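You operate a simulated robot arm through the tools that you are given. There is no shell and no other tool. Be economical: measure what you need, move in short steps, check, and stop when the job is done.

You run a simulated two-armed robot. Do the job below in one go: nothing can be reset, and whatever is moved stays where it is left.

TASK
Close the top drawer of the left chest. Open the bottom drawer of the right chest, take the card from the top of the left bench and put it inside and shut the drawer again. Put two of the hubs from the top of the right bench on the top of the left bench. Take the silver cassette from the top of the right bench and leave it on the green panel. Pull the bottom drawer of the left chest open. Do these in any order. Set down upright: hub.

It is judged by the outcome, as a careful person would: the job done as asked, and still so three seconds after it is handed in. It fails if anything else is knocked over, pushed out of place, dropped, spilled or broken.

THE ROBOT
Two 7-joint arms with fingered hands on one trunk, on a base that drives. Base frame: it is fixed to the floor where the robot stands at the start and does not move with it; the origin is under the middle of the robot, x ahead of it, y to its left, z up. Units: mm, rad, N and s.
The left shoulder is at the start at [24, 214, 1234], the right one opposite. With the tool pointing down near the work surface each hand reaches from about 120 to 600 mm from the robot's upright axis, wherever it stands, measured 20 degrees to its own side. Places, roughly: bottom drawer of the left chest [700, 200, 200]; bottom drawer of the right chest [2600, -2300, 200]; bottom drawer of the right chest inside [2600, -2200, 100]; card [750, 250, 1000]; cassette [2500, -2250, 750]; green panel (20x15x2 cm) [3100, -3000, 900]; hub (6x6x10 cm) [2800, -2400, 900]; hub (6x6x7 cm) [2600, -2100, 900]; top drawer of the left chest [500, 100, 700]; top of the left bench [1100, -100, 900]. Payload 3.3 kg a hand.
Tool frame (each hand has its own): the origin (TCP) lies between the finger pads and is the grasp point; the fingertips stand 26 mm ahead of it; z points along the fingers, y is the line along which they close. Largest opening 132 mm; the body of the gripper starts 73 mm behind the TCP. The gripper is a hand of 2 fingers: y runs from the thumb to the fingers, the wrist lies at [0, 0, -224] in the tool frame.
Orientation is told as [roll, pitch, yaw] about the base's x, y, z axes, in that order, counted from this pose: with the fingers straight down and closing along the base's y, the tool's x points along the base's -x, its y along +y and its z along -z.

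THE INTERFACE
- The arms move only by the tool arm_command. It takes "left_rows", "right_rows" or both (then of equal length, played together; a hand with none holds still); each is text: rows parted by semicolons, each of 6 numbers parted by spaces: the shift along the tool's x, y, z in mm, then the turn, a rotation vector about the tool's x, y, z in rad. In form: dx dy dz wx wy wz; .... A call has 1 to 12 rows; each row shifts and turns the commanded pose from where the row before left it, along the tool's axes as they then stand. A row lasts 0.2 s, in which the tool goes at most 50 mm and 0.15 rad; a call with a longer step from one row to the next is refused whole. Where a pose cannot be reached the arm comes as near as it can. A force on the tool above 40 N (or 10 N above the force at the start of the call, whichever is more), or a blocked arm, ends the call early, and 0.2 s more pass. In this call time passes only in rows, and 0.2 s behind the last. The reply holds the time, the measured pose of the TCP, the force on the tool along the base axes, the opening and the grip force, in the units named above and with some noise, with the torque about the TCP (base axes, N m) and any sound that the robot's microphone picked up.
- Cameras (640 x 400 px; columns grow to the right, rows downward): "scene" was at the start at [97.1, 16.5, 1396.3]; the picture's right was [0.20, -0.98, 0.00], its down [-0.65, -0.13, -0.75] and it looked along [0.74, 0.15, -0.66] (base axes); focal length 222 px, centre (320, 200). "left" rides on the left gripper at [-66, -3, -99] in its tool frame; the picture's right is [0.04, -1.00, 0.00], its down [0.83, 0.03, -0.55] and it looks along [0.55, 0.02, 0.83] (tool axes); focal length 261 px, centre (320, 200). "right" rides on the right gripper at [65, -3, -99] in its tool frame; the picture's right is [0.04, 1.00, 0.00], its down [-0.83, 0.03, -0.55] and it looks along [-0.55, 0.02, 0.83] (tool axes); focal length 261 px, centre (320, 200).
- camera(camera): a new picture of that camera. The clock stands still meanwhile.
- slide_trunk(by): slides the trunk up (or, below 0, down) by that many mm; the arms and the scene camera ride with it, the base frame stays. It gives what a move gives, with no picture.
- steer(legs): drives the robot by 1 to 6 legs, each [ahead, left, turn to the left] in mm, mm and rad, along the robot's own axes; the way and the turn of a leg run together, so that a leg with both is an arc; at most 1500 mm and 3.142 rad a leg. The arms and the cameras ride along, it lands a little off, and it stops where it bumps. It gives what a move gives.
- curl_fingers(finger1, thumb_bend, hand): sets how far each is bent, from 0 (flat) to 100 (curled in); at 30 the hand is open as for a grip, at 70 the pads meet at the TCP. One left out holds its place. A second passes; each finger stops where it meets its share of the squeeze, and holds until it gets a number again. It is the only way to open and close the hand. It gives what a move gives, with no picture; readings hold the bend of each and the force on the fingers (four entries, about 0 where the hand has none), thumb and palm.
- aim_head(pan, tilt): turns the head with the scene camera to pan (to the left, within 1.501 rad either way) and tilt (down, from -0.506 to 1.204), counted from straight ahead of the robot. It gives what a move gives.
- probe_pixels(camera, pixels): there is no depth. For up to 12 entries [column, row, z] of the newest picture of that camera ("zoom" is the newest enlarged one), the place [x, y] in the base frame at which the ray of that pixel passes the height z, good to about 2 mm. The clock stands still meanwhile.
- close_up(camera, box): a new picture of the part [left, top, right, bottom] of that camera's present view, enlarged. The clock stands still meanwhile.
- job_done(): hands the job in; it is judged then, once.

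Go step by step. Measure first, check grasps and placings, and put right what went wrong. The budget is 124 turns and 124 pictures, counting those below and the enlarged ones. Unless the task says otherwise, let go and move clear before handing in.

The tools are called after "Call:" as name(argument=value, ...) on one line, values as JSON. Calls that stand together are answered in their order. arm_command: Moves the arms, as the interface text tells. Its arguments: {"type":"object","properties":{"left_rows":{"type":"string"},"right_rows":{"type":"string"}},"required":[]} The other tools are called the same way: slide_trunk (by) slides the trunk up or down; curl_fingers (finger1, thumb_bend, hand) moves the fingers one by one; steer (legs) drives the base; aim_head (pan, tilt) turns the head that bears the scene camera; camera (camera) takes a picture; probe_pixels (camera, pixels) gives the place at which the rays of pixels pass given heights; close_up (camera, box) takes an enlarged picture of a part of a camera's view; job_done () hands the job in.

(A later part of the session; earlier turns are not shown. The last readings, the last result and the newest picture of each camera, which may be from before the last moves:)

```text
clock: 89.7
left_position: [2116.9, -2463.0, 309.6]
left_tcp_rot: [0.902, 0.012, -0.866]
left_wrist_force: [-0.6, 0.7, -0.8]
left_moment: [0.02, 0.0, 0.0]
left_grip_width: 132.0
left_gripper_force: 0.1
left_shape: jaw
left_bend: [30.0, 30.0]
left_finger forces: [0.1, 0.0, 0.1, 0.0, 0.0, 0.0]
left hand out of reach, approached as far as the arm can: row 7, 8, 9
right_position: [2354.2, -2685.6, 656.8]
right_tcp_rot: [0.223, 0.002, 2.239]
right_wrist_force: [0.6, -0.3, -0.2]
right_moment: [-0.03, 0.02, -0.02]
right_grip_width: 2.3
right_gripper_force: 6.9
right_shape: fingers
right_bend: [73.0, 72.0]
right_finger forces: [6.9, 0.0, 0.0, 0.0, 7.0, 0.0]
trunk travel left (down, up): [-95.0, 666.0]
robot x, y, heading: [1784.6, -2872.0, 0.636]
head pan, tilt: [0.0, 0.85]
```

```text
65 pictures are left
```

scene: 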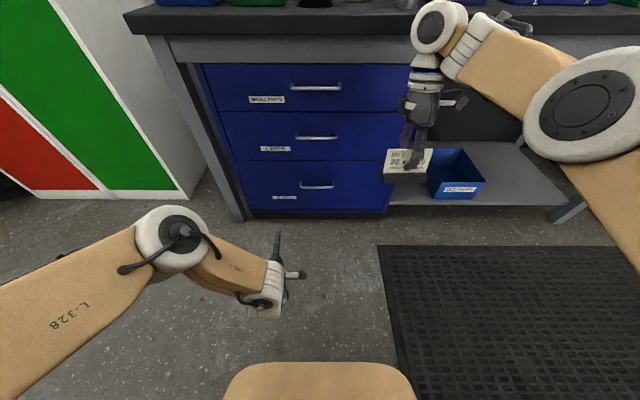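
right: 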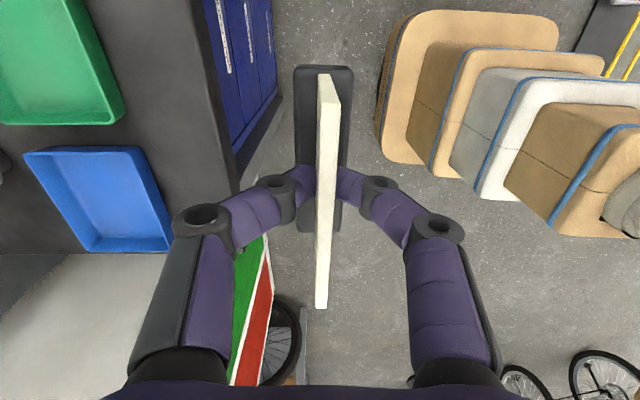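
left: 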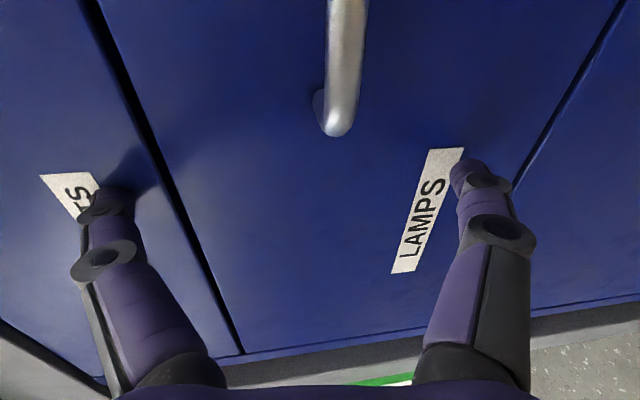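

The hand is at z 310 with 0.67 rad tilt, within reach. I'll shift it right by 112 mm, lower the trunk a little, partly close the fingers, and check its line.

Call:
arm_command(left_rows="-28 0 0 0 0 0; -28 0 0 0 0 0; -28 0 0 0 0 0; -28 0 0 0 0 0")

Call:
slide_trunk(by=-25)

Call:
curl_fingers(hand="left", finger1=48, thumb_bend=48)

Call:
steer(legs=[[150, 0, 0]])

Call:
camera(camera="left")

Call:
camera(camera="scene")

```text
clock: 90.9
left_position: [2157.5, -2501.9, 310.2]
left_tcp_rot: [0.896, 0.043, -0.819]
left_wrist_force: [-0.2, 1.1, 0.3]
left_moment: [-0.02, 0.01, 0.02]
left_grip_width: 132.1
left_gripper_force: 0.0
left_shape: jaw
left_bend: [30.0, 30.0]
left_finger forces: [0.1, 0.1, 0.0, 0.0, 0.1, 0.1]
left hand out of reach, approached as far as the arm can: row 4
right_position: [2353.0, -2686.5, 656.1]
right_tcp_rot: [0.226, 0.004, 2.236]
right_wrist_force: [-0.3, -0.4, -0.8]
right_moment: [0.01, -0.03, 0.02]
right_grip_width: 2.4
right_gripper_force: 6.8
right_shape: fingers
right_bend: [73.0, 72.0]
right_finger forces: [6.8, 0.0, 0.0, 0.0, 7.1, 0.0]
trunk travel left (down, up): [-95.0, 666.0]
robot x, y, heading: [1780.2, -2870.0, 0.634]
head pan, tilt: [0.0, 0.85]
stopped in row 4 (left hand): the arm was blocked; the commanded pose is now the measured one
```

```text
clock: 91.6
left_position: [2148.8, -2491.0, 279.3]
left_tcp_rot: [0.892, 0.058, -0.802]
left_wrist_force: [-0.2, -0.2, 0.1]
left_moment: [-0.03, 0.01, 0.0]
left_grip_width: 132.2
left_gripper_force: 0.1
left_shape: jaw
left_bend: [30.0, 30.0]
left_finger forces: [0.0, 0.1, 0.0, 0.0, 0.0, 0.0]
right_position: [2355.0, -2683.8, 618.3]
right_tcp_rot: [0.252, 0.004, 2.237]
right_wrist_force: [-0.6, -0.3, -0.8]
right_moment: [0.03, -0.01, -0.01]
right_grip_width: 2.1
right_gripper_force: 6.9
right_shape: fingers
right_bend: [73.0, 72.0]
right_finger forces: [6.9, 0.0, 0.1, 0.1, 7.1, 0.0]
trunk travel left (down, up): [-70.0, 691.0]
robot x, y, heading: [1783.9, -2873.0, 0.635]
head pan, tilt: [0.0, 0.85]
```

```text
clock: 92.6
left_position: [2154.4, -2490.3, 283.6]
left_tcp_rot: [0.897, 0.053, -0.797]
left_wrist_force: [-0.2, -0.1, -0.1]
left_moment: [0.0, -0.02, -0.01]
left_grip_width: 73.8
left_gripper_force: 0.1
left_shape: fingers
left_bend: [48.0, 48.0]
left_finger forces: [0.0, 0.0, 0.0, 0.0, 0.0, 0.0]
right_position: [2354.8, -2683.0, 617.0]
right_tcp_rot: [0.253, 0.006, 2.238]
right_wrist_force: [0.6, -0.7, -0.7]
right_moment: [0.02, 0.04, 0.04]
right_grip_width: 2.3
right_gripper_force: 7.1
right_shape: fingers
right_bend: [73.0, 72.0]
right_finger forces: [6.9, 0.1, 0.0, 0.0, 7.1, 0.0]
trunk travel left (down, up): [-70.0, 691.0]
robot x, y, heading: [1783.3, -2865.9, 0.635]
head pan, tilt: [0.0, 0.85]
```

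```text
clock: 94.0
left_position: [2275.3, -2399.4, 282.3]
left_tcp_rot: [0.897, 0.053, -0.8]
left_wrist_force: [0.1, 0.6, 0.1]
left_moment: [0.01, -0.01, -0.03]
left_grip_width: 73.8
left_gripper_force: 0.0
left_shape: fingers
left_bend: [48.0, 48.0]
left_finger forces: [0.0, 0.0, 0.0, 0.0, 0.0, 0.0]
right_position: [2477.4, -2591.6, 618.2]
right_tcp_rot: [0.252, 0.003, 2.238]
right_wrist_force: [0.4, 0.1, -1.6]
right_moment: [0.05, 0.0, 0.0]
right_grip_width: 2.3
right_gripper_force: 6.8
right_shape: fingers
right_bend: [73.0, 72.0]
right_finger forces: [6.9, 0.0, 0.0, 0.1, 7.0, 0.0]
trunk travel left (down, up): [-70.0, 691.0]
robot x, y, heading: [1905.0, -2780.8, 0.644]
head pan, tilt: [0.0, 0.85]
```

```text
64 pictures are left
```

left: 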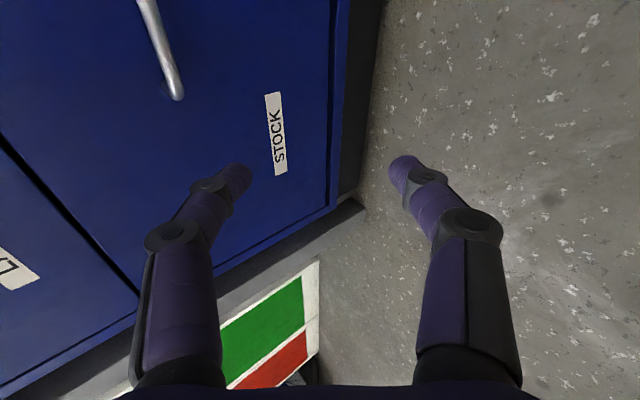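

```text
63 pictures are left
```

scene: 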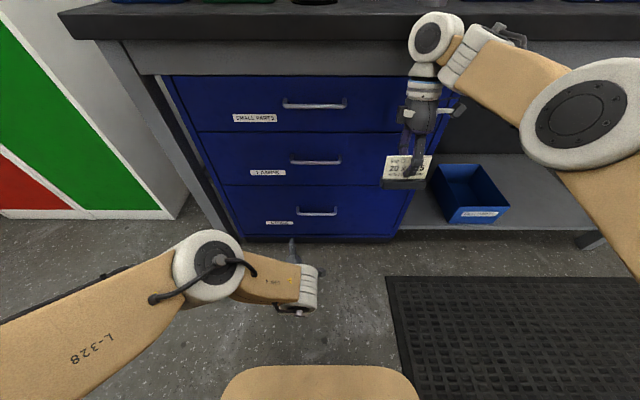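

The left camera sees the bar's end at (178,95), the scene camera at (298,212); I'll triangulate it with both.

Call:
probe_pixels(camera="left", pixels=[[178, 97, 220], [178, 97, 260], [178, 97, 300], [150, 10, 260], [150, 10, 300]])

Call:
close_up(camera="scene", box=[260, 180, 380, 255])

Call:
probe_pixels(camera="scene", pixels=[[298, 213, 220], [298, 213, 260], [298, 213, 300], [336, 213, 260], [336, 213, 300]])

```text
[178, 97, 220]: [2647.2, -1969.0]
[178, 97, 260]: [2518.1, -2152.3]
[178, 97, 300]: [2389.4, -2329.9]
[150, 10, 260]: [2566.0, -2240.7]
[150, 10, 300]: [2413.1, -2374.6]
```

```text
5.33 times, centred on (320, 218) of scene
```

zoom: 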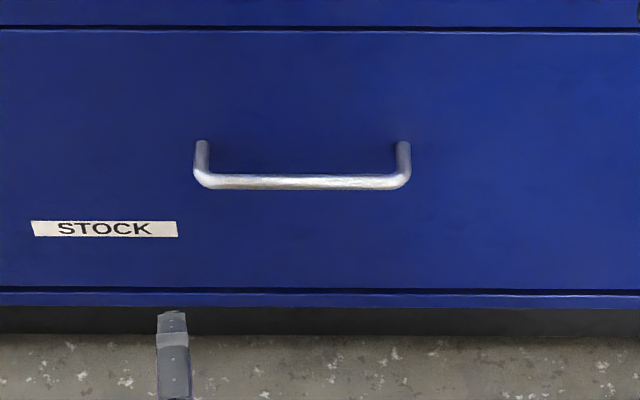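

```text
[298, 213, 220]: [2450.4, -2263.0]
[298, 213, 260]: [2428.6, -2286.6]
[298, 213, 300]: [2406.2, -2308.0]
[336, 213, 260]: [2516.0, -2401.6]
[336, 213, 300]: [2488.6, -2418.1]
```

The bar triangulates well: ends at t 3282 and 3421, distance 587, z 294; my TCP is at t 3280. I'll turn the base right 0.09 rad to bring the hand onto the bar, raise it 19 mm, narrow the fingers, and drive up in part.

Call:
steer(legs=[[0, 0, -0.1]])

Call:
curl_fingers(hand="left", finger1=53, thumb_bend=53)

Call:
arm_command(left_rows="0 15 -12 0 0 0")

Call:
steer(legs=[[85, 0, 0]])

Call:
camera(camera="left")

Call:
close_up(camera="scene", box=[240, 150, 400, 270])

```text
clock: 94.9
left_position: [2310.7, -2435.0, 281.8]
left_tcp_rot: [0.895, 0.058, -0.897]
left_wrist_force: [0.3, 0.4, -0.4]
left_moment: [0.0, 0.0, 0.0]
left_grip_width: 73.6
left_gripper_force: 0.1
left_shape: fingers
left_bend: [48.0, 48.0]
left_finger forces: [0.0, 0.0, 0.0, 0.0, 0.0, 0.0]
right_position: [2493.4, -2650.9, 618.6]
right_tcp_rot: [0.253, 0.004, 2.137]
right_wrist_force: [1.1, -0.1, -0.4]
right_moment: [-0.01, 0.0, 0.0]
right_grip_width: 2.3
right_gripper_force: 7.1
right_shape: fingers
right_bend: [73.0, 72.0]
right_finger forces: [6.9, 0.1, 0.1, 0.0, 6.9, 0.0]
trunk travel left (down, up): [-70.0, 691.0]
robot x, y, heading: [1904.7, -2779.3, 0.535]
head pan, tilt: [0.0, 0.85]
```

```text
clock: 95.9
left_position: [2310.1, -2434.6, 282.5]
left_tcp_rot: [0.896, 0.056, -0.895]
left_wrist_force: [0.2, -0.3, -0.4]
left_moment: [0.0, -0.03, 0.01]
left_grip_width: 56.6
left_gripper_force: 0.0
left_shape: fingers
left_bend: [53.0, 53.0]
left_finger forces: [0.1, 0.0, 0.0, 0.0, 0.0, 0.0]
right_position: [2494.4, -2650.4, 617.9]
right_tcp_rot: [0.252, 0.003, 2.134]
right_wrist_force: [-0.1, -0.5, -0.5]
right_moment: [0.0, 0.01, 0.0]
right_grip_width: 2.3
right_gripper_force: 6.5
right_shape: fingers
right_bend: [73.0, 72.0]
right_finger forces: [6.9, 0.0, 0.0, 0.1, 7.0, 0.0]
trunk travel left (down, up): [-70.0, 691.0]
robot x, y, heading: [1905.5, -2779.5, 0.533]
head pan, tilt: [0.0, 0.85]
```

```text
clock: 96.3
left_position: [2310.3, -2435.3, 300.1]
left_tcp_rot: [0.896, 0.056, -0.896]
left_wrist_force: [0.7, 0.2, -0.1]
left_moment: [-0.02, 0.01, 0.01]
left_grip_width: 56.7
left_gripper_force: 0.0
left_shape: fingers
left_bend: [53.0, 53.0]
left_finger forces: [0.0, 0.1, 0.0, 0.0, 0.0, 0.0]
right_position: [2493.7, -2651.4, 619.0]
right_tcp_rot: [0.252, 0.005, 2.137]
right_wrist_force: [0.5, -0.5, -0.3]
right_moment: [0.0, 0.01, 0.0]
right_grip_width: 2.2
right_gripper_force: 7.0
right_shape: fingers
right_bend: [73.0, 72.0]
right_finger forces: [6.9, 0.1, 0.0, 0.0, 7.0, 0.0]
trunk travel left (down, up): [-70.0, 691.0]
robot x, y, heading: [1904.0, -2778.6, 0.538]
head pan, tilt: [0.0, 0.85]
```

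```text
clock: 97.3
left_position: [2357.9, -2413.2, 307.6]
left_tcp_rot: [0.912, 0.057, -0.9]
left_wrist_force: [-0.5, 0.0, -0.5]
left_moment: [0.0, -0.01, 0.0]
left_grip_width: 56.7
left_gripper_force: 0.1
left_shape: fingers
left_bend: [53.0, 53.0]
left_finger forces: [0.1, 0.1, 0.0, 0.0, 0.0, 0.0]
right_position: [2529.2, -2635.8, 618.4]
right_tcp_rot: [0.258, 0.01, 2.165]
right_wrist_force: [-0.4, 0.3, -0.4]
right_moment: [0.0, -0.01, 0.04]
right_grip_width: 2.2
right_gripper_force: 6.8
right_shape: fingers
right_bend: [73.0, 72.0]
right_finger forces: [7.0, 0.0, 0.1, 0.0, 7.2, 0.1]
trunk travel left (down, up): [-70.0, 691.0]
robot x, y, heading: [1947.3, -2757.2, 0.532]
head pan, tilt: [0.0, 0.85]
stopped in leg 1: the robot was blocked; the commanded pose is now the measured one
```

```text
61 pictures are left
```

left: 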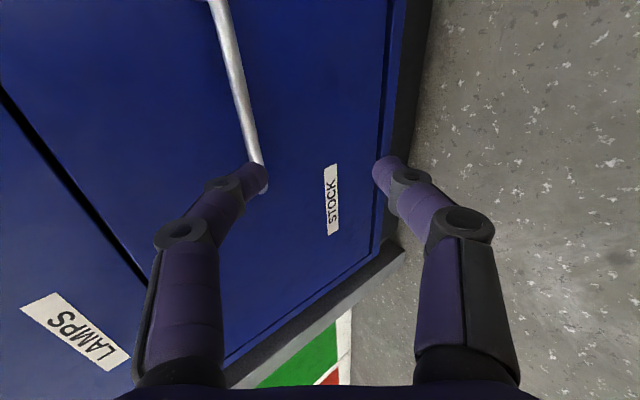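

```text
3.33 times, centred on (320, 210) of scene
```

zoom: 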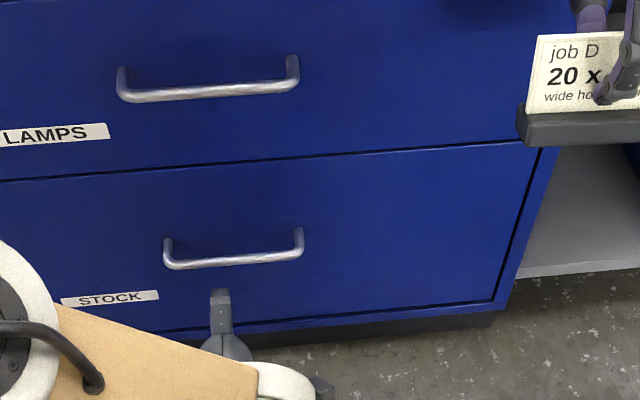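

The base was blocked because the right wrist (z≈835, leaning forward) met the bench's front edge. I'll back off, turn the right hand back to its natural yaw, then draw it in.

Call:
steer(legs=[[-80, 0, 0]])

Call:
arm_command(right_rows="0 0 0 0.12 0 0; 0 0 0 0.12 0 0; 0 0 0 0 0 0.145; 0 0 0 0 0 0.145; 0 0 0 0 0 0.145; 0 0 0 0 0 0.145; 0 0 0 0 0 0.145; 0 0 0 0 0 0.145; 0 0 0 0 0 0.145; 0 0 0 0 0 0.145; 0 0 0 0 0 0.145; 0 0 0 0 0 0.145")

Call:
arm_command(right_rows="40 0 0 0 0 0; 40 0 0 0 0 0; 40 0 0 0 0 0; 40 0 0 0 0 0; 20 0 0 0 0 0")

Call:
camera(camera="scene")

```text
clock: 98.4
left_position: [2290.9, -2450.2, 301.5]
left_tcp_rot: [0.897, 0.054, -0.901]
left_wrist_force: [-0.2, -0.2, 0.2]
left_moment: [-0.03, -0.01, 0.04]
left_grip_width: 56.7
left_gripper_force: 0.1
left_shape: fingers
left_bend: [53.0, 53.0]
left_finger forces: [0.0, 0.0, 0.1, 0.1, 0.0, 0.0]
right_position: [2465.9, -2671.6, 609.3]
right_tcp_rot: [0.275, 0.01, 2.16]
right_wrist_force: [-1.0, -0.2, -0.4]
right_moment: [0.0, 0.01, 0.01]
right_grip_width: 2.3
right_gripper_force: 6.8
right_shape: fingers
right_bend: [73.0, 72.0]
right_finger forces: [6.9, 0.0, 0.0, 0.0, 7.1, 0.0]
trunk travel left (down, up): [-70.0, 691.0]
robot x, y, heading: [1878.7, -2795.8, 0.527]
head pan, tilt: [0.0, 0.85]
```

```text
clock: 101.0
left_position: [2290.8, -2450.8, 300.3]
left_tcp_rot: [0.897, 0.056, -0.899]
left_wrist_force: [0.6, 0.2, 0.0]
left_moment: [0.0, -0.01, -0.01]
left_grip_width: 56.7
left_gripper_force: 0.1
left_shape: fingers
left_bend: [53.0, 53.0]
left_finger forces: [0.0, 0.1, 0.1, 0.0, 0.0, 0.1]
right_position: [2477.7, -2660.0, 607.8]
right_tcp_rot: [-0.005, 0.037, 0.707]
right_wrist_force: [-0.8, -0.5, -1.0]
right_moment: [-0.01, 0.0, 0.0]
right_grip_width: 2.2
right_gripper_force: 7.4
right_shape: fingers
right_bend: [73.0, 72.0]
right_finger forces: [7.0, 0.0, 0.0, 0.0, 7.0, 0.0]
right hand out of reach, approached as far as the arm can: row 1, 2
trunk travel left (down, up): [-70.0, 691.0]
robot x, y, heading: [1880.7, -2793.9, 0.527]
head pan, tilt: [0.0, 0.85]
```

```text
clock: 102.2
left_position: [2291.3, -2451.3, 299.8]
left_tcp_rot: [0.899, 0.055, -0.9]
left_wrist_force: [0.2, -0.2, -0.1]
left_moment: [0.01, 0.01, -0.03]
left_grip_width: 56.7
left_gripper_force: 0.1
left_shape: fingers
left_bend: [53.0, 53.0]
left_finger forces: [0.1, 0.1, 0.0, 0.0, 0.0, 0.0]
right_position: [2475.7, -2660.7, 605.6]
right_tcp_rot: [-0.005, 0.034, 0.711]
right_wrist_force: [0.3, 0.2, 0.1]
right_moment: [0.01, -0.01, -0.03]
right_grip_width: 2.4
right_gripper_force: 6.7
right_shape: fingers
right_bend: [73.0, 72.0]
right_finger forces: [6.9, 0.0, 0.1, 0.0, 7.1, 0.0]
right hand out of reach, approached as far as the arm can: row 1, 2, 3, 4, 5
trunk travel left (down, up): [-70.0, 691.0]
robot x, y, heading: [1881.2, -2795.7, 0.528]
head pan, tilt: [0.0, 0.85]
```

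```text
59 pictures are left
```

scene: 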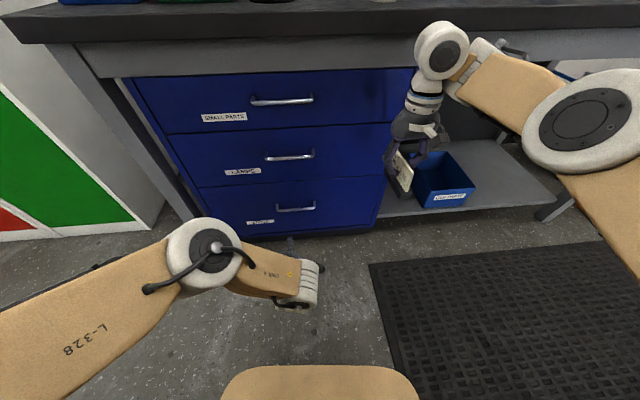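

The right hand can't draw in at shoulder height; I'll lower it about 110 mm first and then pull it back.

Call:
arm_command(right_rows="0 0 40 0 0 0; 0 0 40 0 0 0; 0 0 30 0 0 0; 30 0 0 0 0 0; 30 0 0 0 0 0; 30 0 0 0 0 0; 30 0 0 0 0 0; 30 0 0 0 0 0")

```text
clock: 104.0
left_position: [2290.9, -2450.5, 300.3]
left_tcp_rot: [0.899, 0.054, -0.901]
left_wrist_force: [-0.3, 0.6, -0.9]
left_moment: [-0.01, 0.0, 0.05]
left_grip_width: 56.8
left_gripper_force: 0.1
left_shape: fingers
left_bend: [53.0, 53.0]
left_finger forces: [0.1, 0.0, 0.0, 0.0, 0.0, 0.0]
right_position: [2472.9, -2663.4, 496.6]
right_tcp_rot: [-0.006, 0.034, 0.711]
right_wrist_force: [0.7, 0.4, 0.0]
right_moment: [-0.02, -0.02, 0.01]
right_grip_width: 2.4
right_gripper_force: 6.7
right_shape: fingers
right_bend: [73.0, 72.0]
right_finger forces: [6.9, 0.1, 0.1, 0.0, 6.9, 0.0]
right hand out of reach, approached as far as the arm can: row 4, 5, 6, 7, 8
trunk travel left (down, up): [-70.0, 691.0]
robot x, y, heading: [1879.3, -2792.3, 0.531]
head pan, tilt: [0.0, 0.85]
```

The arm seems to have a minimum wrist distance of ~340 mm from the forward-leaning shoulder. I'll take the right hand out to the right (beyond the drawer's width), down, and then back.

Call:
arm_command(right_rows="0 -40 0 0 0 0; 0 -40 0 0 0 0; 0 0 42 0 0 0; 0 0 42 0 0 0; 0 0 42 0 0 0; 0 0 42 0 0 0; 0 0 42 0 0 0; 0 0 42 0 0 0; 40 0 0 0 0 0; 40 0 0 0 0 0; 40 0 0 0 0 0; 40 0 0 0 0 0")

Call:
camera(camera="scene")

```text
clock: 106.6
left_position: [2292.8, -2450.5, 301.6]
left_tcp_rot: [0.898, 0.055, -0.9]
left_wrist_force: [0.2, 0.3, 0.2]
left_moment: [0.01, -0.03, 0.0]
left_grip_width: 56.4
left_gripper_force: 0.1
left_shape: fingers
left_bend: [53.0, 53.0]
left_finger forces: [0.1, 0.1, 0.0, 0.0, 0.1, 0.1]
right_position: [2445.6, -2790.9, 280.1]
right_tcp_rot: [-0.008, 0.036, 0.711]
right_wrist_force: [0.6, 0.1, -0.8]
right_moment: [0.0, 0.03, 0.01]
right_grip_width: 2.7
right_gripper_force: 6.4
right_shape: fingers
right_bend: [73.0, 72.0]
right_finger forces: [6.8, 0.0, 0.1, 0.1, 6.8, 0.0]
right hand out of reach, approached as far as the arm can: row 7, 8, 9, 10
trunk travel left (down, up): [-70.0, 691.0]
robot x, y, heading: [1883.4, -2795.1, 0.525]
head pan, tilt: [0.0, 0.85]
```

```text
58 pictures are left
```

scene: 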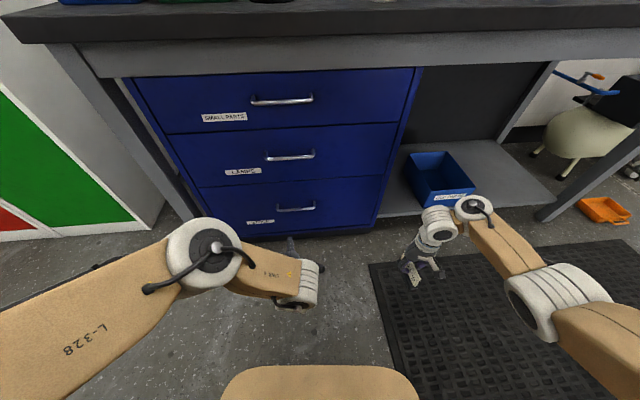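

The right hand is now clear at t≈3696, low. I'll drive along the bench normal: 125 mm, then check the alignment of the left fingers with the bar.

Call:
steer(legs=[[125, 13, 0]])

Call:
camera(camera="left")

Call:
close_up(camera="scene", box=[240, 150, 400, 270])

```text
clock: 107.8
left_position: [2392.3, -2376.6, 300.7]
left_tcp_rot: [0.9, 0.057, -0.901]
left_wrist_force: [0.3, 0.5, 0.2]
left_moment: [-0.02, -0.01, -0.01]
left_grip_width: 56.5
left_gripper_force: 0.0
left_shape: fingers
left_bend: [53.0, 53.0]
left_finger forces: [0.0, 0.0, 0.1, 0.0, 0.0, 0.0]
right_position: [2546.7, -2715.7, 281.0]
right_tcp_rot: [-0.004, 0.034, 0.71]
right_wrist_force: [-0.1, 1.1, -1.0]
right_moment: [0.01, 0.02, -0.01]
right_grip_width: 2.4
right_gripper_force: 6.7
right_shape: fingers
right_bend: [73.0, 72.0]
right_finger forces: [6.7, 0.1, 0.0, 0.0, 6.8, 0.0]
trunk travel left (down, up): [-70.0, 691.0]
robot x, y, heading: [1984.5, -2717.6, 0.529]
head pan, tilt: [0.0, 0.85]
```

```text
57 pictures are left
```

left: 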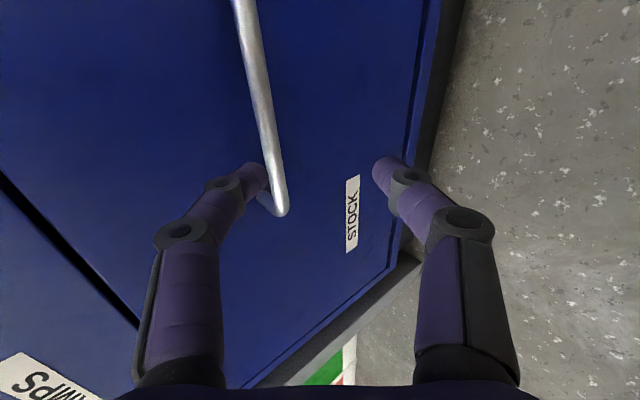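

```text
3.33 times, centred on (320, 210) of scene
```

zoom: 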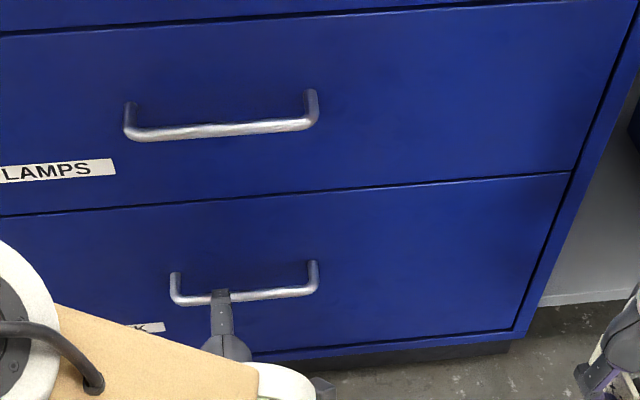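

The bar passes just inside the upper finger as predicted. I'll drive the last 45 mm so the fingers straddle it.

Call:
steer(legs=[[45, 4, 0]])

Call:
camera(camera="left")

```text
clock: 108.7
left_position: [2430.0, -2349.5, 301.9]
left_tcp_rot: [0.897, 0.055, -0.902]
left_wrist_force: [-6.2, -4.8, 3.1]
left_moment: [0.07, -0.11, -0.08]
left_grip_width: 47.5
left_gripper_force: 4.9
left_shape: fingers
left_bend: [59.0, 53.0]
left_finger forces: [8.7, 0.1, 0.1, 0.0, 0.0, 0.1]
right_position: [2583.1, -2689.5, 280.7]
right_tcp_rot: [-0.005, 0.036, 0.712]
right_wrist_force: [0.0, -0.1, 0.1]
right_moment: [0.02, 0.01, -0.01]
right_grip_width: 2.4
right_gripper_force: 7.1
right_shape: fingers
right_bend: [73.0, 72.0]
right_finger forces: [6.7, 0.0, 0.0, 0.0, 6.7, 0.0]
trunk travel left (down, up): [-70.0, 691.0]
robot x, y, heading: [2021.0, -2693.9, 0.53]
head pan, tilt: [0.0, 0.85]
```

```text
55 pictures are left
```

left: 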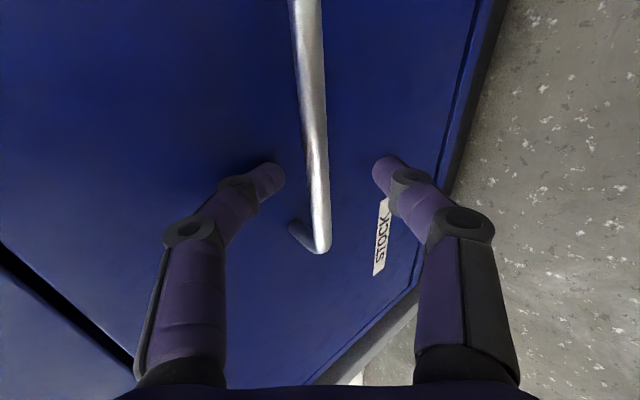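

The bar now lies between the two fingers (column 315, fingers at 270 and 385) and the upper fingertip touches the panel. I'll close the left hand on the bar.

Call:
curl_fingers(hand="left", finger1=75, thumb_bend=75)

Call:
steer(legs=[[-60, -6, 0]])

Call:
camera(camera="left")

Call:
camera(camera="scene")

```text
clock: 109.7
left_position: [2428.2, -2349.2, 300.8]
left_tcp_rot: [0.896, 0.057, -0.901]
left_wrist_force: [-0.2, 3.3, -6.1]
left_moment: [-0.02, 0.05, 0.01]
left_grip_width: 2.5
left_gripper_force: 6.7
left_shape: fingers
left_bend: [72.0, 71.0]
left_finger forces: [5.4, 0.1, 0.1, 0.0, 8.5, 0.1]
right_position: [2583.7, -2690.0, 279.3]
right_tcp_rot: [-0.006, 0.037, 0.709]
right_wrist_force: [0.7, -0.8, -1.5]
right_moment: [0.01, -0.01, -0.02]
right_grip_width: 2.4
right_gripper_force: 6.8
right_shape: fingers
right_bend: [73.0, 72.0]
right_finger forces: [6.9, 0.0, 0.1, 0.0, 6.7, 0.0]
trunk travel left (down, up): [-70.0, 691.0]
robot x, y, heading: [2019.5, -2695.4, 0.53]
head pan, tilt: [0.0, 0.85]
```

```text
clock: 110.7
left_position: [2380.4, -2385.2, 299.8]
left_tcp_rot: [0.898, 0.055, -0.902]
left_wrist_force: [-1.9, 4.5, -6.1]
left_moment: [0.0, 0.08, 0.03]
left_grip_width: 2.2
left_gripper_force: 6.6
left_shape: fingers
left_bend: [73.0, 71.0]
left_finger forces: [4.9, 0.1, 0.1, 0.0, 8.2, 0.1]
right_position: [2535.3, -2726.9, 279.4]
right_tcp_rot: [-0.004, 0.037, 0.709]
right_wrist_force: [-0.4, -0.1, -0.6]
right_moment: [-0.01, -0.01, -0.01]
right_grip_width: 2.6
right_gripper_force: 7.1
right_shape: fingers
right_bend: [73.0, 72.0]
right_finger forces: [6.7, 0.0, 0.0, 0.0, 6.8, 0.0]
trunk travel left (down, up): [-70.0, 691.0]
robot x, y, heading: [1970.1, -2733.3, 0.527]
head pan, tilt: [0.0, 0.85]
```

```text
54 pictures are left
```

left: 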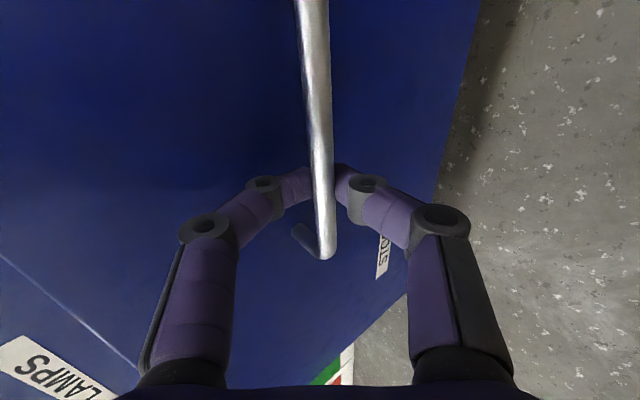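

```text
53 pictures are left
```

scene: 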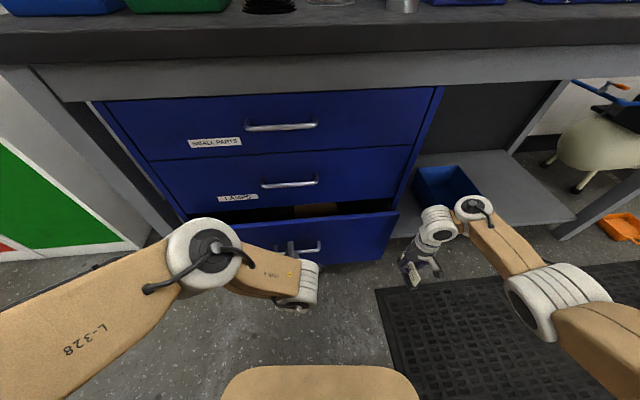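

The drawer comes with the hand (its opening shows near (310,210)). I'll pull about 180 mm more.

Call:
steer(legs=[[-90, -9, 0], [-90, -9, 0]])

Call:
camera(camera="scene")

```text
clock: 112.5
left_position: [2231.7, -2491.6, 299.8]
left_tcp_rot: [0.896, 0.057, -0.898]
left_wrist_force: [4.1, -4.9, -7.1]
left_moment: [-0.1, 0.0, -0.07]
left_grip_width: 1.5
left_gripper_force: 6.2
left_shape: fingers
left_bend: [73.0, 71.0]
left_finger forces: [4.6, 0.1, 0.0, 0.0, 8.5, 0.1]
right_position: [2387.1, -2832.6, 280.7]
right_tcp_rot: [-0.005, 0.036, 0.71]
right_wrist_force: [-0.6, 0.0, -0.5]
right_moment: [0.05, 0.0, 0.0]
right_grip_width: 2.2
right_gripper_force: 6.6
right_shape: fingers
right_bend: [73.0, 72.0]
right_finger forces: [6.8, 0.1, 0.0, 0.0, 6.8, 0.0]
trunk travel left (down, up): [-70.0, 691.0]
robot x, y, heading: [1825.1, -2836.0, 0.527]
head pan, tilt: [0.0, 0.85]
```

```text
52 pictures are left
```

scene: 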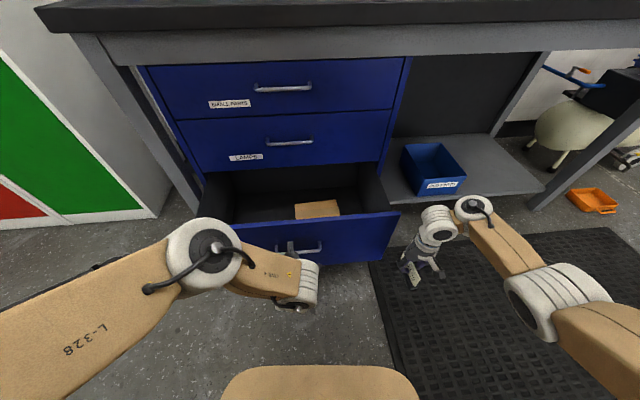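

The drawer is open ~245 mm with a small cardboard piece inside near (317,209). Keeping the left hand on the handle, I'll move the card forward beside the drawer, up, then left over it.

Call:
arm_command(right_rows="-45 -3.6 0 0 0 0; -45 -3.6 0 0 0 0; -45 -3.6 0 0 0 0; -45 -3.6 0 0 0 0; 0 0 -42 0 0 0; 0 0 -42 0 0 0; 0 0 -42 0 0 0; 0 0 -42 0 0 0; 0 0 -42 0 0 0; 0 0 -42 0 0 0")

Call:
arm_command(right_rows="-3.4 43 0 0 0 0; -3.4 43 0 0 0 0; -3.4 43 0 0 0 0; -3.4 43 0 0 0 0; -3.4 43 0 0 0 0")

Call:
camera(camera="scene")

Call:
camera(camera="right")

```text
clock: 114.7
left_position: [2231.3, -2491.7, 299.3]
left_tcp_rot: [0.895, 0.057, -0.899]
left_wrist_force: [2.7, -2.3, -6.1]
left_moment: [-0.05, 0.0, 0.0]
left_grip_width: 1.0
left_gripper_force: 6.0
left_shape: fingers
left_bend: [73.0, 71.0]
left_finger forces: [3.9, 0.0, 0.1, 0.0, 8.3, 0.0]
right_position: [2457.8, -2762.3, 545.7]
right_tcp_rot: [-0.004, 0.038, 0.713]
right_wrist_force: [-0.3, 0.6, -0.4]
right_moment: [0.02, 0.05, -0.02]
right_grip_width: 2.4
right_gripper_force: 6.3
right_shape: fingers
right_bend: [72.0, 72.0]
right_finger forces: [6.3, 0.1, 0.0, 0.1, 6.2, 0.0]
right hand out of reach, approached as far as the arm can: row 2, 3, 4
trunk travel left (down, up): [-70.0, 691.0]
robot x, y, heading: [1824.2, -2837.0, 0.526]
head pan, tilt: [0.0, 0.85]
```

```text
clock: 115.9
left_position: [2232.0, -2491.8, 299.9]
left_tcp_rot: [0.895, 0.056, -0.899]
left_wrist_force: [2.1, -1.5, -6.1]
left_moment: [-0.04, -0.01, -0.01]
left_grip_width: 1.2
left_gripper_force: 6.4
left_shape: fingers
left_bend: [73.0, 71.0]
left_finger forces: [4.1, 0.0, 0.0, 0.0, 8.3, 0.1]
right_position: [2333.1, -2590.1, 544.7]
right_tcp_rot: [-0.005, 0.034, 0.707]
right_wrist_force: [-0.6, -0.3, -0.8]
right_moment: [0.0, 0.02, 0.01]
right_grip_width: 2.6
right_gripper_force: 6.1
right_shape: fingers
right_bend: [72.0, 72.0]
right_finger forces: [6.4, 0.1, 0.0, 0.0, 6.3, 0.1]
trunk travel left (down, up): [-70.0, 691.0]
robot x, y, heading: [1821.5, -2837.1, 0.531]
head pan, tilt: [0.0, 0.85]
```

```text
51 pictures are left
```

scene: 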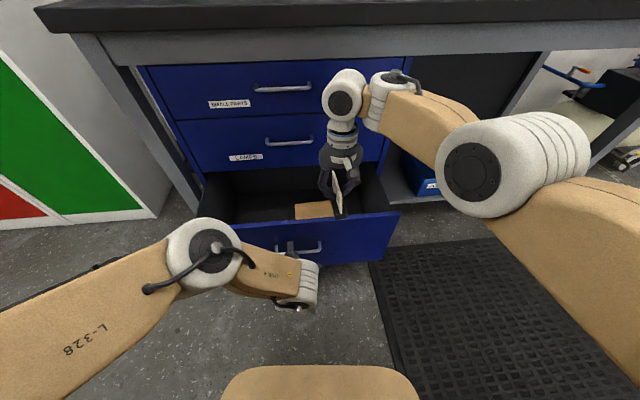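

```text
50 pictures are left
```

right: 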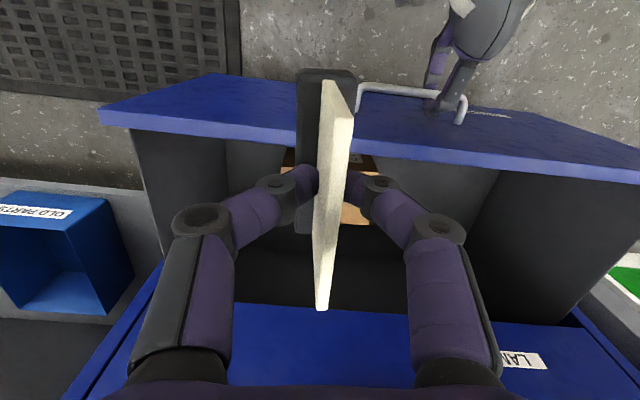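

The card is above the drawer's front panel (distance 357). I'll move it 100 mm further in and a bit right, away from the cardboard piece, and probe that piece.

Call:
probe_pixels(camera="scene", pixels=[[295, 212, 100], [335, 205, 100], [335, 217, 100], [312, 202, 100], [390, 212, 390], [383, 180, 390], [205, 225, 390]])

Call:
arm_command(right_rows="-36 -12 0 0 0 0; -36 -12 0 0 0 0; -36 -12 0 0 0 0")

Call:
camera(camera="right")

Call:
camera(camera="scene")

```text
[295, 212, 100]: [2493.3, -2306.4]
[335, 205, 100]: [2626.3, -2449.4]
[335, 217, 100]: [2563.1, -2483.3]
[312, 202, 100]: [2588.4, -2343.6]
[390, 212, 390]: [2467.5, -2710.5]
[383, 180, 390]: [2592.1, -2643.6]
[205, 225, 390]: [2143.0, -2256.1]
```

```text
clock: 116.7
left_position: [2231.4, -2490.8, 299.4]
left_tcp_rot: [0.896, 0.058, -0.9]
left_wrist_force: [2.7, -2.6, -6.8]
left_moment: [-0.06, 0.01, -0.03]
left_grip_width: 1.1
left_gripper_force: 6.3
left_shape: fingers
left_bend: [73.0, 71.0]
left_finger forces: [4.3, 0.0, 0.1, 0.0, 8.6, 0.0]
right_position: [2394.4, -2604.0, 547.1]
right_tcp_rot: [-0.008, 0.036, 0.715]
right_wrist_force: [-1.1, 0.7, -0.8]
right_moment: [-0.03, -0.02, 0.0]
right_grip_width: 2.5
right_gripper_force: 6.3
right_shape: fingers
right_bend: [72.0, 72.0]
right_finger forces: [6.3, 0.0, 0.1, 0.0, 6.3, 0.0]
right hand out of reach, approached as far as the arm can: row 1, 2, 3
trunk travel left (down, up): [-70.0, 691.0]
robot x, y, heading: [1826.0, -2837.7, 0.531]
head pan, tilt: [0.0, 0.85]
```

```text
49 pictures are left
```

right: 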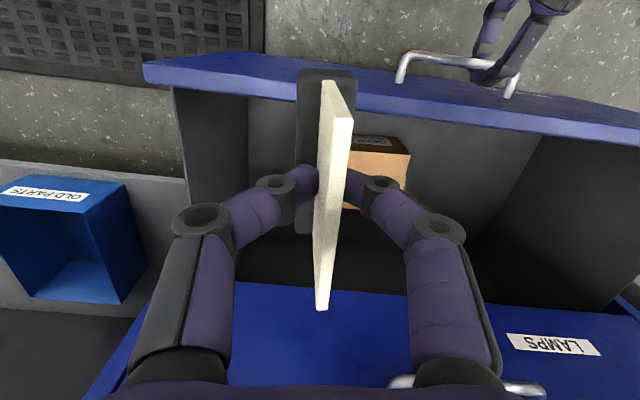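

```text
48 pictures are left
```

scene: 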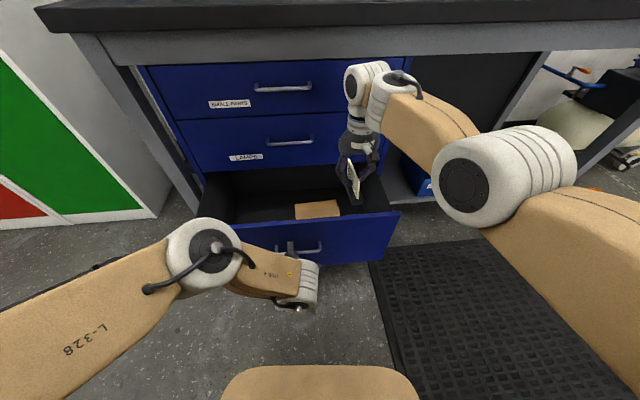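

The right arm is at its reach limit (distance 398), so I need to stand closer. I'll let go of the handle, back off a little, move the left hand out to the left of the drawer, and then drive in.

Call:
curl_fingers(hand="left", finger1=40, thumb_bend=40)

Call:
steer(legs=[[-90, -9, 0]])

Call:
arm_command(left_rows="42 0 0 0 0 0; 42 0 0 0 0 0; 42 0 0 0 0 0; 42 0 0 0 0 0; 42 0 0 0 0 0; 42 0 0 0 0 0; 42 0 0 0 0 0; 20 0 0 0 0 0")

Call:
camera(camera="scene")

```text
clock: 117.7
left_position: [2231.8, -2492.5, 301.2]
left_tcp_rot: [0.896, 0.059, -0.897]
left_wrist_force: [0.3, -0.2, 0.6]
left_moment: [0.01, -0.02, 0.0]
left_grip_width: 99.6
left_gripper_force: 0.0
left_shape: fingers
left_bend: [40.0, 40.0]
left_finger forces: [0.0, 0.1, 0.0, 0.0, 0.0, 0.0]
right_position: [2395.7, -2605.6, 547.8]
right_tcp_rot: [-0.006, 0.034, 0.711]
right_wrist_force: [-0.4, -0.4, -0.7]
right_moment: [-0.03, -0.02, -0.01]
right_grip_width: 2.6
right_gripper_force: 5.9
right_shape: fingers
right_bend: [72.0, 72.0]
right_finger forces: [6.3, 0.1, 0.1, 0.0, 6.3, 0.0]
trunk travel left (down, up): [-70.0, 691.0]
robot x, y, heading: [1822.8, -2832.3, 0.532]
head pan, tilt: [0.0, 0.85]
```

```text
clock: 118.8
left_position: [2158.9, -2545.5, 299.4]
left_tcp_rot: [0.897, 0.057, -0.901]
left_wrist_force: [1.6, 0.4, 0.9]
left_moment: [-0.01, -0.01, 0.02]
left_grip_width: 99.9
left_gripper_force: 0.1
left_shape: fingers
left_bend: [40.0, 40.0]
left_finger forces: [0.0, 0.1, 0.0, 0.0, 0.0, 0.0]
right_position: [2322.4, -2659.5, 548.3]
right_tcp_rot: [-0.005, 0.035, 0.71]
right_wrist_force: [0.4, 0.1, -1.0]
right_moment: [-0.04, 0.0, 0.04]
right_grip_width: 2.4
right_gripper_force: 7.1
right_shape: fingers
right_bend: [72.0, 72.0]
right_finger forces: [6.4, 0.0, 0.0, 0.0, 6.3, 0.0]
trunk travel left (down, up): [-70.0, 691.0]
robot x, y, heading: [1748.7, -2887.6, 0.529]
head pan, tilt: [0.0, 0.85]
```

```text
clock: 120.6
left_position: [2045.0, -2411.8, 330.9]
left_tcp_rot: [0.897, 0.06, -0.895]
left_wrist_force: [0.7, -0.4, -0.5]
left_moment: [0.01, 0.0, 0.0]
left_grip_width: 100.2
left_gripper_force: 0.0
left_shape: fingers
left_bend: [40.0, 40.0]
left_finger forces: [0.1, 0.0, 0.0, 0.0, 0.0, 0.0]
left hand out of reach, approached as far as the arm can: row 4, 5, 6, 7, 8
right_position: [2322.1, -2659.0, 548.1]
right_tcp_rot: [-0.005, 0.037, 0.711]
right_wrist_force: [0.0, -0.8, -1.2]
right_moment: [0.0, 0.01, -0.02]
right_grip_width: 2.4
right_gripper_force: 6.7
right_shape: fingers
right_bend: [72.0, 72.0]
right_finger forces: [6.3, 0.1, 0.1, 0.0, 6.3, 0.1]
trunk travel left (down, up): [-70.0, 691.0]
robot x, y, heading: [1751.2, -2891.5, 0.532]
head pan, tilt: [0.0, 0.85]
```

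```text
47 pictures are left
```

scene: 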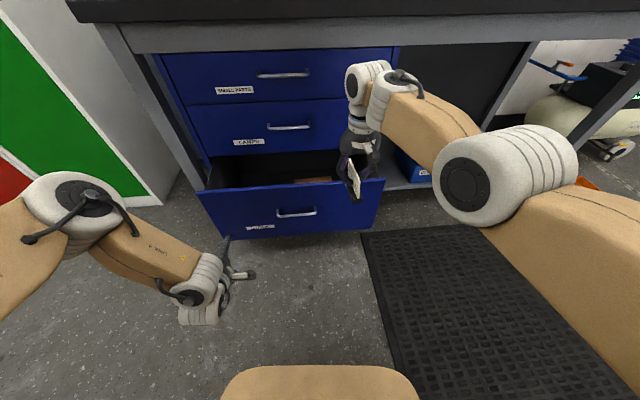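

The left hand stopped short laterally (t≈3154, still in front of the drawer's corner), so I'll raise it over the drawer's height instead.

Call:
arm_command(left_rows="0 31 -24.5 0 0 0; 0 31 -24.5 0 0 0; 0 31 -24.5 0 0 0; 0 31 -24.5 0 0 0; 0 31 -24.5 0 0 0; 0 31 -24.5 0 0 0; 0 31 -24.5 0 0 0")

```text
clock: 122.2
left_position: [2057.0, -2423.5, 607.5]
left_tcp_rot: [0.896, 0.058, -0.9]
left_wrist_force: [0.5, 0.5, 0.2]
left_moment: [0.0, -0.03, -0.01]
left_grip_width: 100.3
left_gripper_force: 0.2
left_shape: fingers
left_bend: [40.0, 40.0]
left_finger forces: [0.0, 0.1, 0.0, 0.0, 0.1, 0.1]
right_position: [2322.7, -2658.3, 548.0]
right_tcp_rot: [-0.005, 0.036, 0.712]
right_wrist_force: [0.0, -0.4, -0.5]
right_moment: [-0.03, -0.01, -0.03]
right_grip_width: 2.3
right_gripper_force: 6.8
right_shape: fingers
right_bend: [72.0, 72.0]
right_finger forces: [6.5, 0.1, 0.0, 0.0, 6.3, 0.1]
trunk travel left (down, up): [-70.0, 691.0]
robot x, y, heading: [1752.5, -2887.6, 0.529]
head pan, tilt: [0.0, 0.85]
```

Both hands now clear the drawer's top. I'll drive 160 mm in along the normal and 75 mm left, so that the card hangs over the drawer's inside at distance ~468.

Call:
steer(legs=[[151, 91, 0]])

Call:
camera(camera="right")

Call:
camera(camera="scene")

```text
clock: 123.7
left_position: [2144.3, -2266.4, 606.9]
left_tcp_rot: [0.898, 0.059, -0.9]
left_wrist_force: [0.2, -0.4, 0.6]
left_moment: [0.02, -0.02, -0.02]
left_grip_width: 100.0
left_gripper_force: 0.0
left_shape: fingers
left_bend: [40.0, 40.0]
left_finger forces: [0.0, 0.0, 0.0, 0.1, 0.0, 0.1]
right_position: [2409.6, -2501.1, 546.9]
right_tcp_rot: [-0.004, 0.034, 0.71]
right_wrist_force: [0.3, 0.1, -1.4]
right_moment: [-0.02, 0.0, 0.01]
right_grip_width: 2.3
right_gripper_force: 5.9
right_shape: fingers
right_bend: [72.0, 72.0]
right_finger forces: [6.4, 0.0, 0.0, 0.1, 6.3, 0.1]
trunk travel left (down, up): [-70.0, 691.0]
robot x, y, heading: [1838.3, -2735.7, 0.528]
head pan, tilt: [0.0, 0.85]
```

```text
46 pictures are left
```

right: 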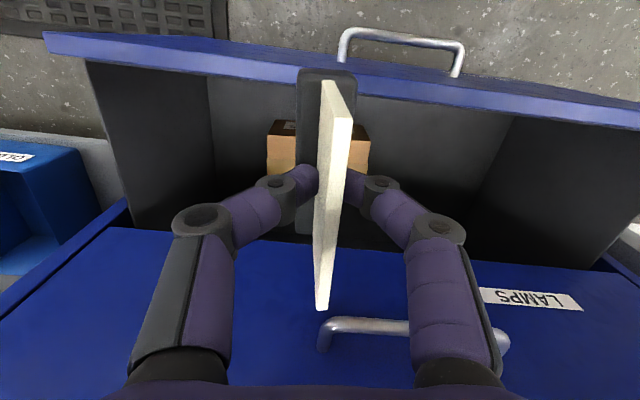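

```text
45 pictures are left
```

scene: 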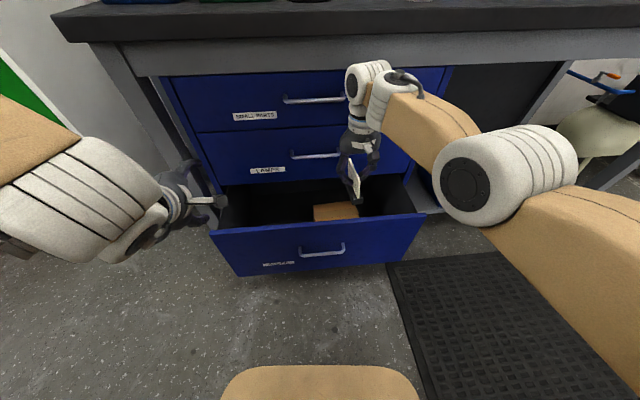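

The card hangs inside the drawer's outline, but a small box lies below it (right view (268–368,120–235)). I'll triangulate the box before lowering.

Call:
probe_pixels(camera="right", pixels=[[268, 135, 60], [268, 135, 160], [368, 140, 60], [368, 140, 160], [366, 230, 60], [366, 230, 160]])

Call:
close_up(camera="scene", box=[210, 150, 430, 280])

Call:
probe_pixels(camera="scene", pixels=[[313, 206, 60], [313, 206, 160], [356, 202, 60], [356, 202, 160], [315, 222, 60], [315, 222, 160], [213, 232, 400], [425, 213, 400]])

```text
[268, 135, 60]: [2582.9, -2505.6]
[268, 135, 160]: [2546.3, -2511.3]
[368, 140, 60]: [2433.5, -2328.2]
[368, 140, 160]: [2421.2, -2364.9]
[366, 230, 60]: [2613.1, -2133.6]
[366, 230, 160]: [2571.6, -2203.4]
```

```text
2.91 times, centred on (320, 215) of scene
```

zoom: 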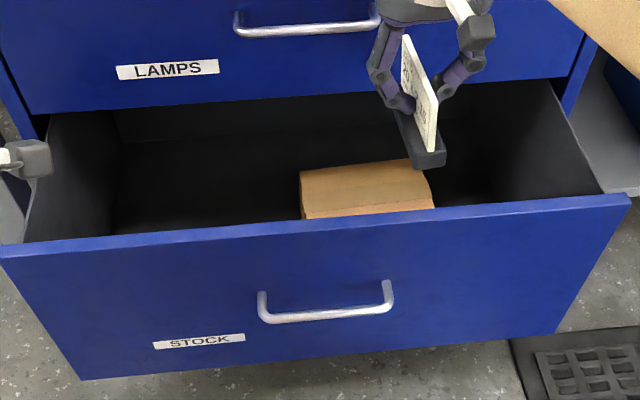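

```text
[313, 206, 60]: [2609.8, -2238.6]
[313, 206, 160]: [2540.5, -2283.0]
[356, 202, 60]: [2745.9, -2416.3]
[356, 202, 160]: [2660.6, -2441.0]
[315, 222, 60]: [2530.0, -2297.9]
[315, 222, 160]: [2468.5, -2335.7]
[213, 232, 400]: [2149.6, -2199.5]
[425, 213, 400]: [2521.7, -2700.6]
```

The box's shape is unclear; I'll enlarge the right camera's view of it.

Call:
close_up(camera="right", box=[220, 80, 420, 260])

```text
2.22 times, centred on (320, 170) of right
```

zoom: 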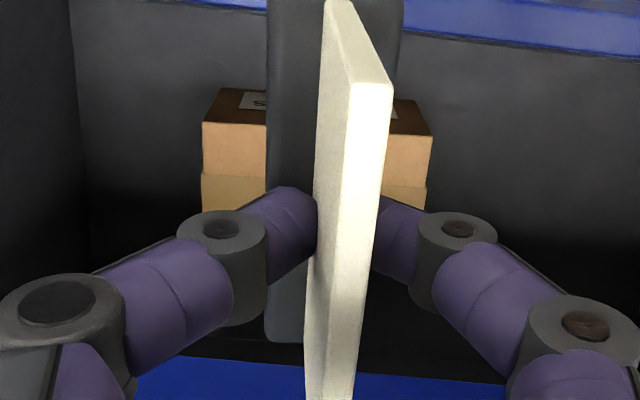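

The box stands at distance ≥560, beyond the card's reach of ~518, so the drop place is free. I'll lower the card straight down.

Call:
arm_command(right_rows="0 0 45 0 0 0; 0 0 45 0 0 0; 0 0 45 0 0 0; 0 0 45 0 0 0; 0 0 45 0 0 0; 0 0 45 0 0 0; 0 0 40 0 0 0")

Call:
camera(camera="scene")

Call:
camera(camera="right")

```text
clock: 125.4
left_position: [2143.3, -2266.3, 608.4]
left_tcp_rot: [0.898, 0.056, -0.899]
left_wrist_force: [0.2, -0.4, -0.2]
left_moment: [-0.01, 0.01, -0.03]
left_grip_width: 99.9
left_gripper_force: 0.1
left_shape: fingers
left_bend: [40.0, 40.0]
left_finger forces: [0.1, 0.0, 0.0, 0.0, 0.1, 0.1]
right_position: [2372.9, -2547.0, 299.1]
right_tcp_rot: [0.001, 0.006, 0.717]
right_wrist_force: [2.4, -0.7, 28.9]
right_moment: [-0.77, 1.22, 0.07]
right_grip_width: 2.8
right_gripper_force: 6.7
right_shape: fingers
right_bend: [73.0, 72.0]
right_finger forces: [6.9, 0.1, 0.0, 0.1, 6.8, 0.0]
right hand out of reach, approached as far as the arm can: row 2, 3, 4, 5, 6, 7
trunk travel left (down, up): [-70.0, 691.0]
robot x, y, heading: [1835.8, -2733.0, 0.528]
head pan, tilt: [0.0, 0.85]
stopped in row 7 (right hand): the force on the tool passed its limit at 138 N (the readings are from after the stop); the commanded pose is now the measured one
```

```text
42 pictures are left
```

scene: 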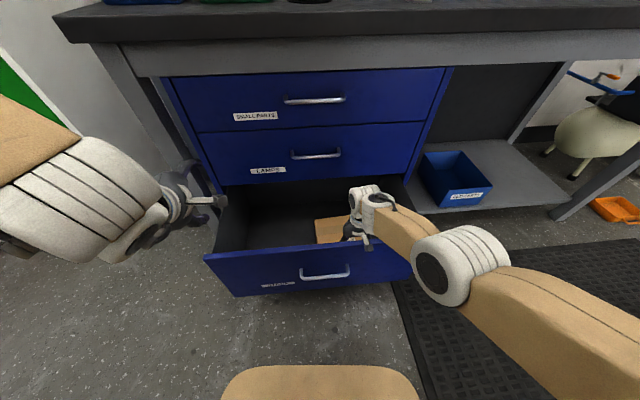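

```text
41 pictures are left
```

right: 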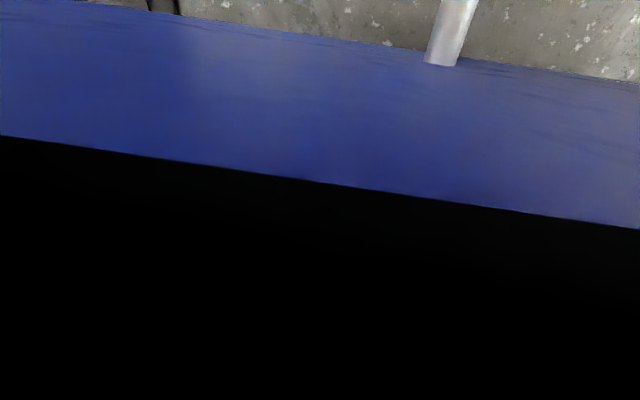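

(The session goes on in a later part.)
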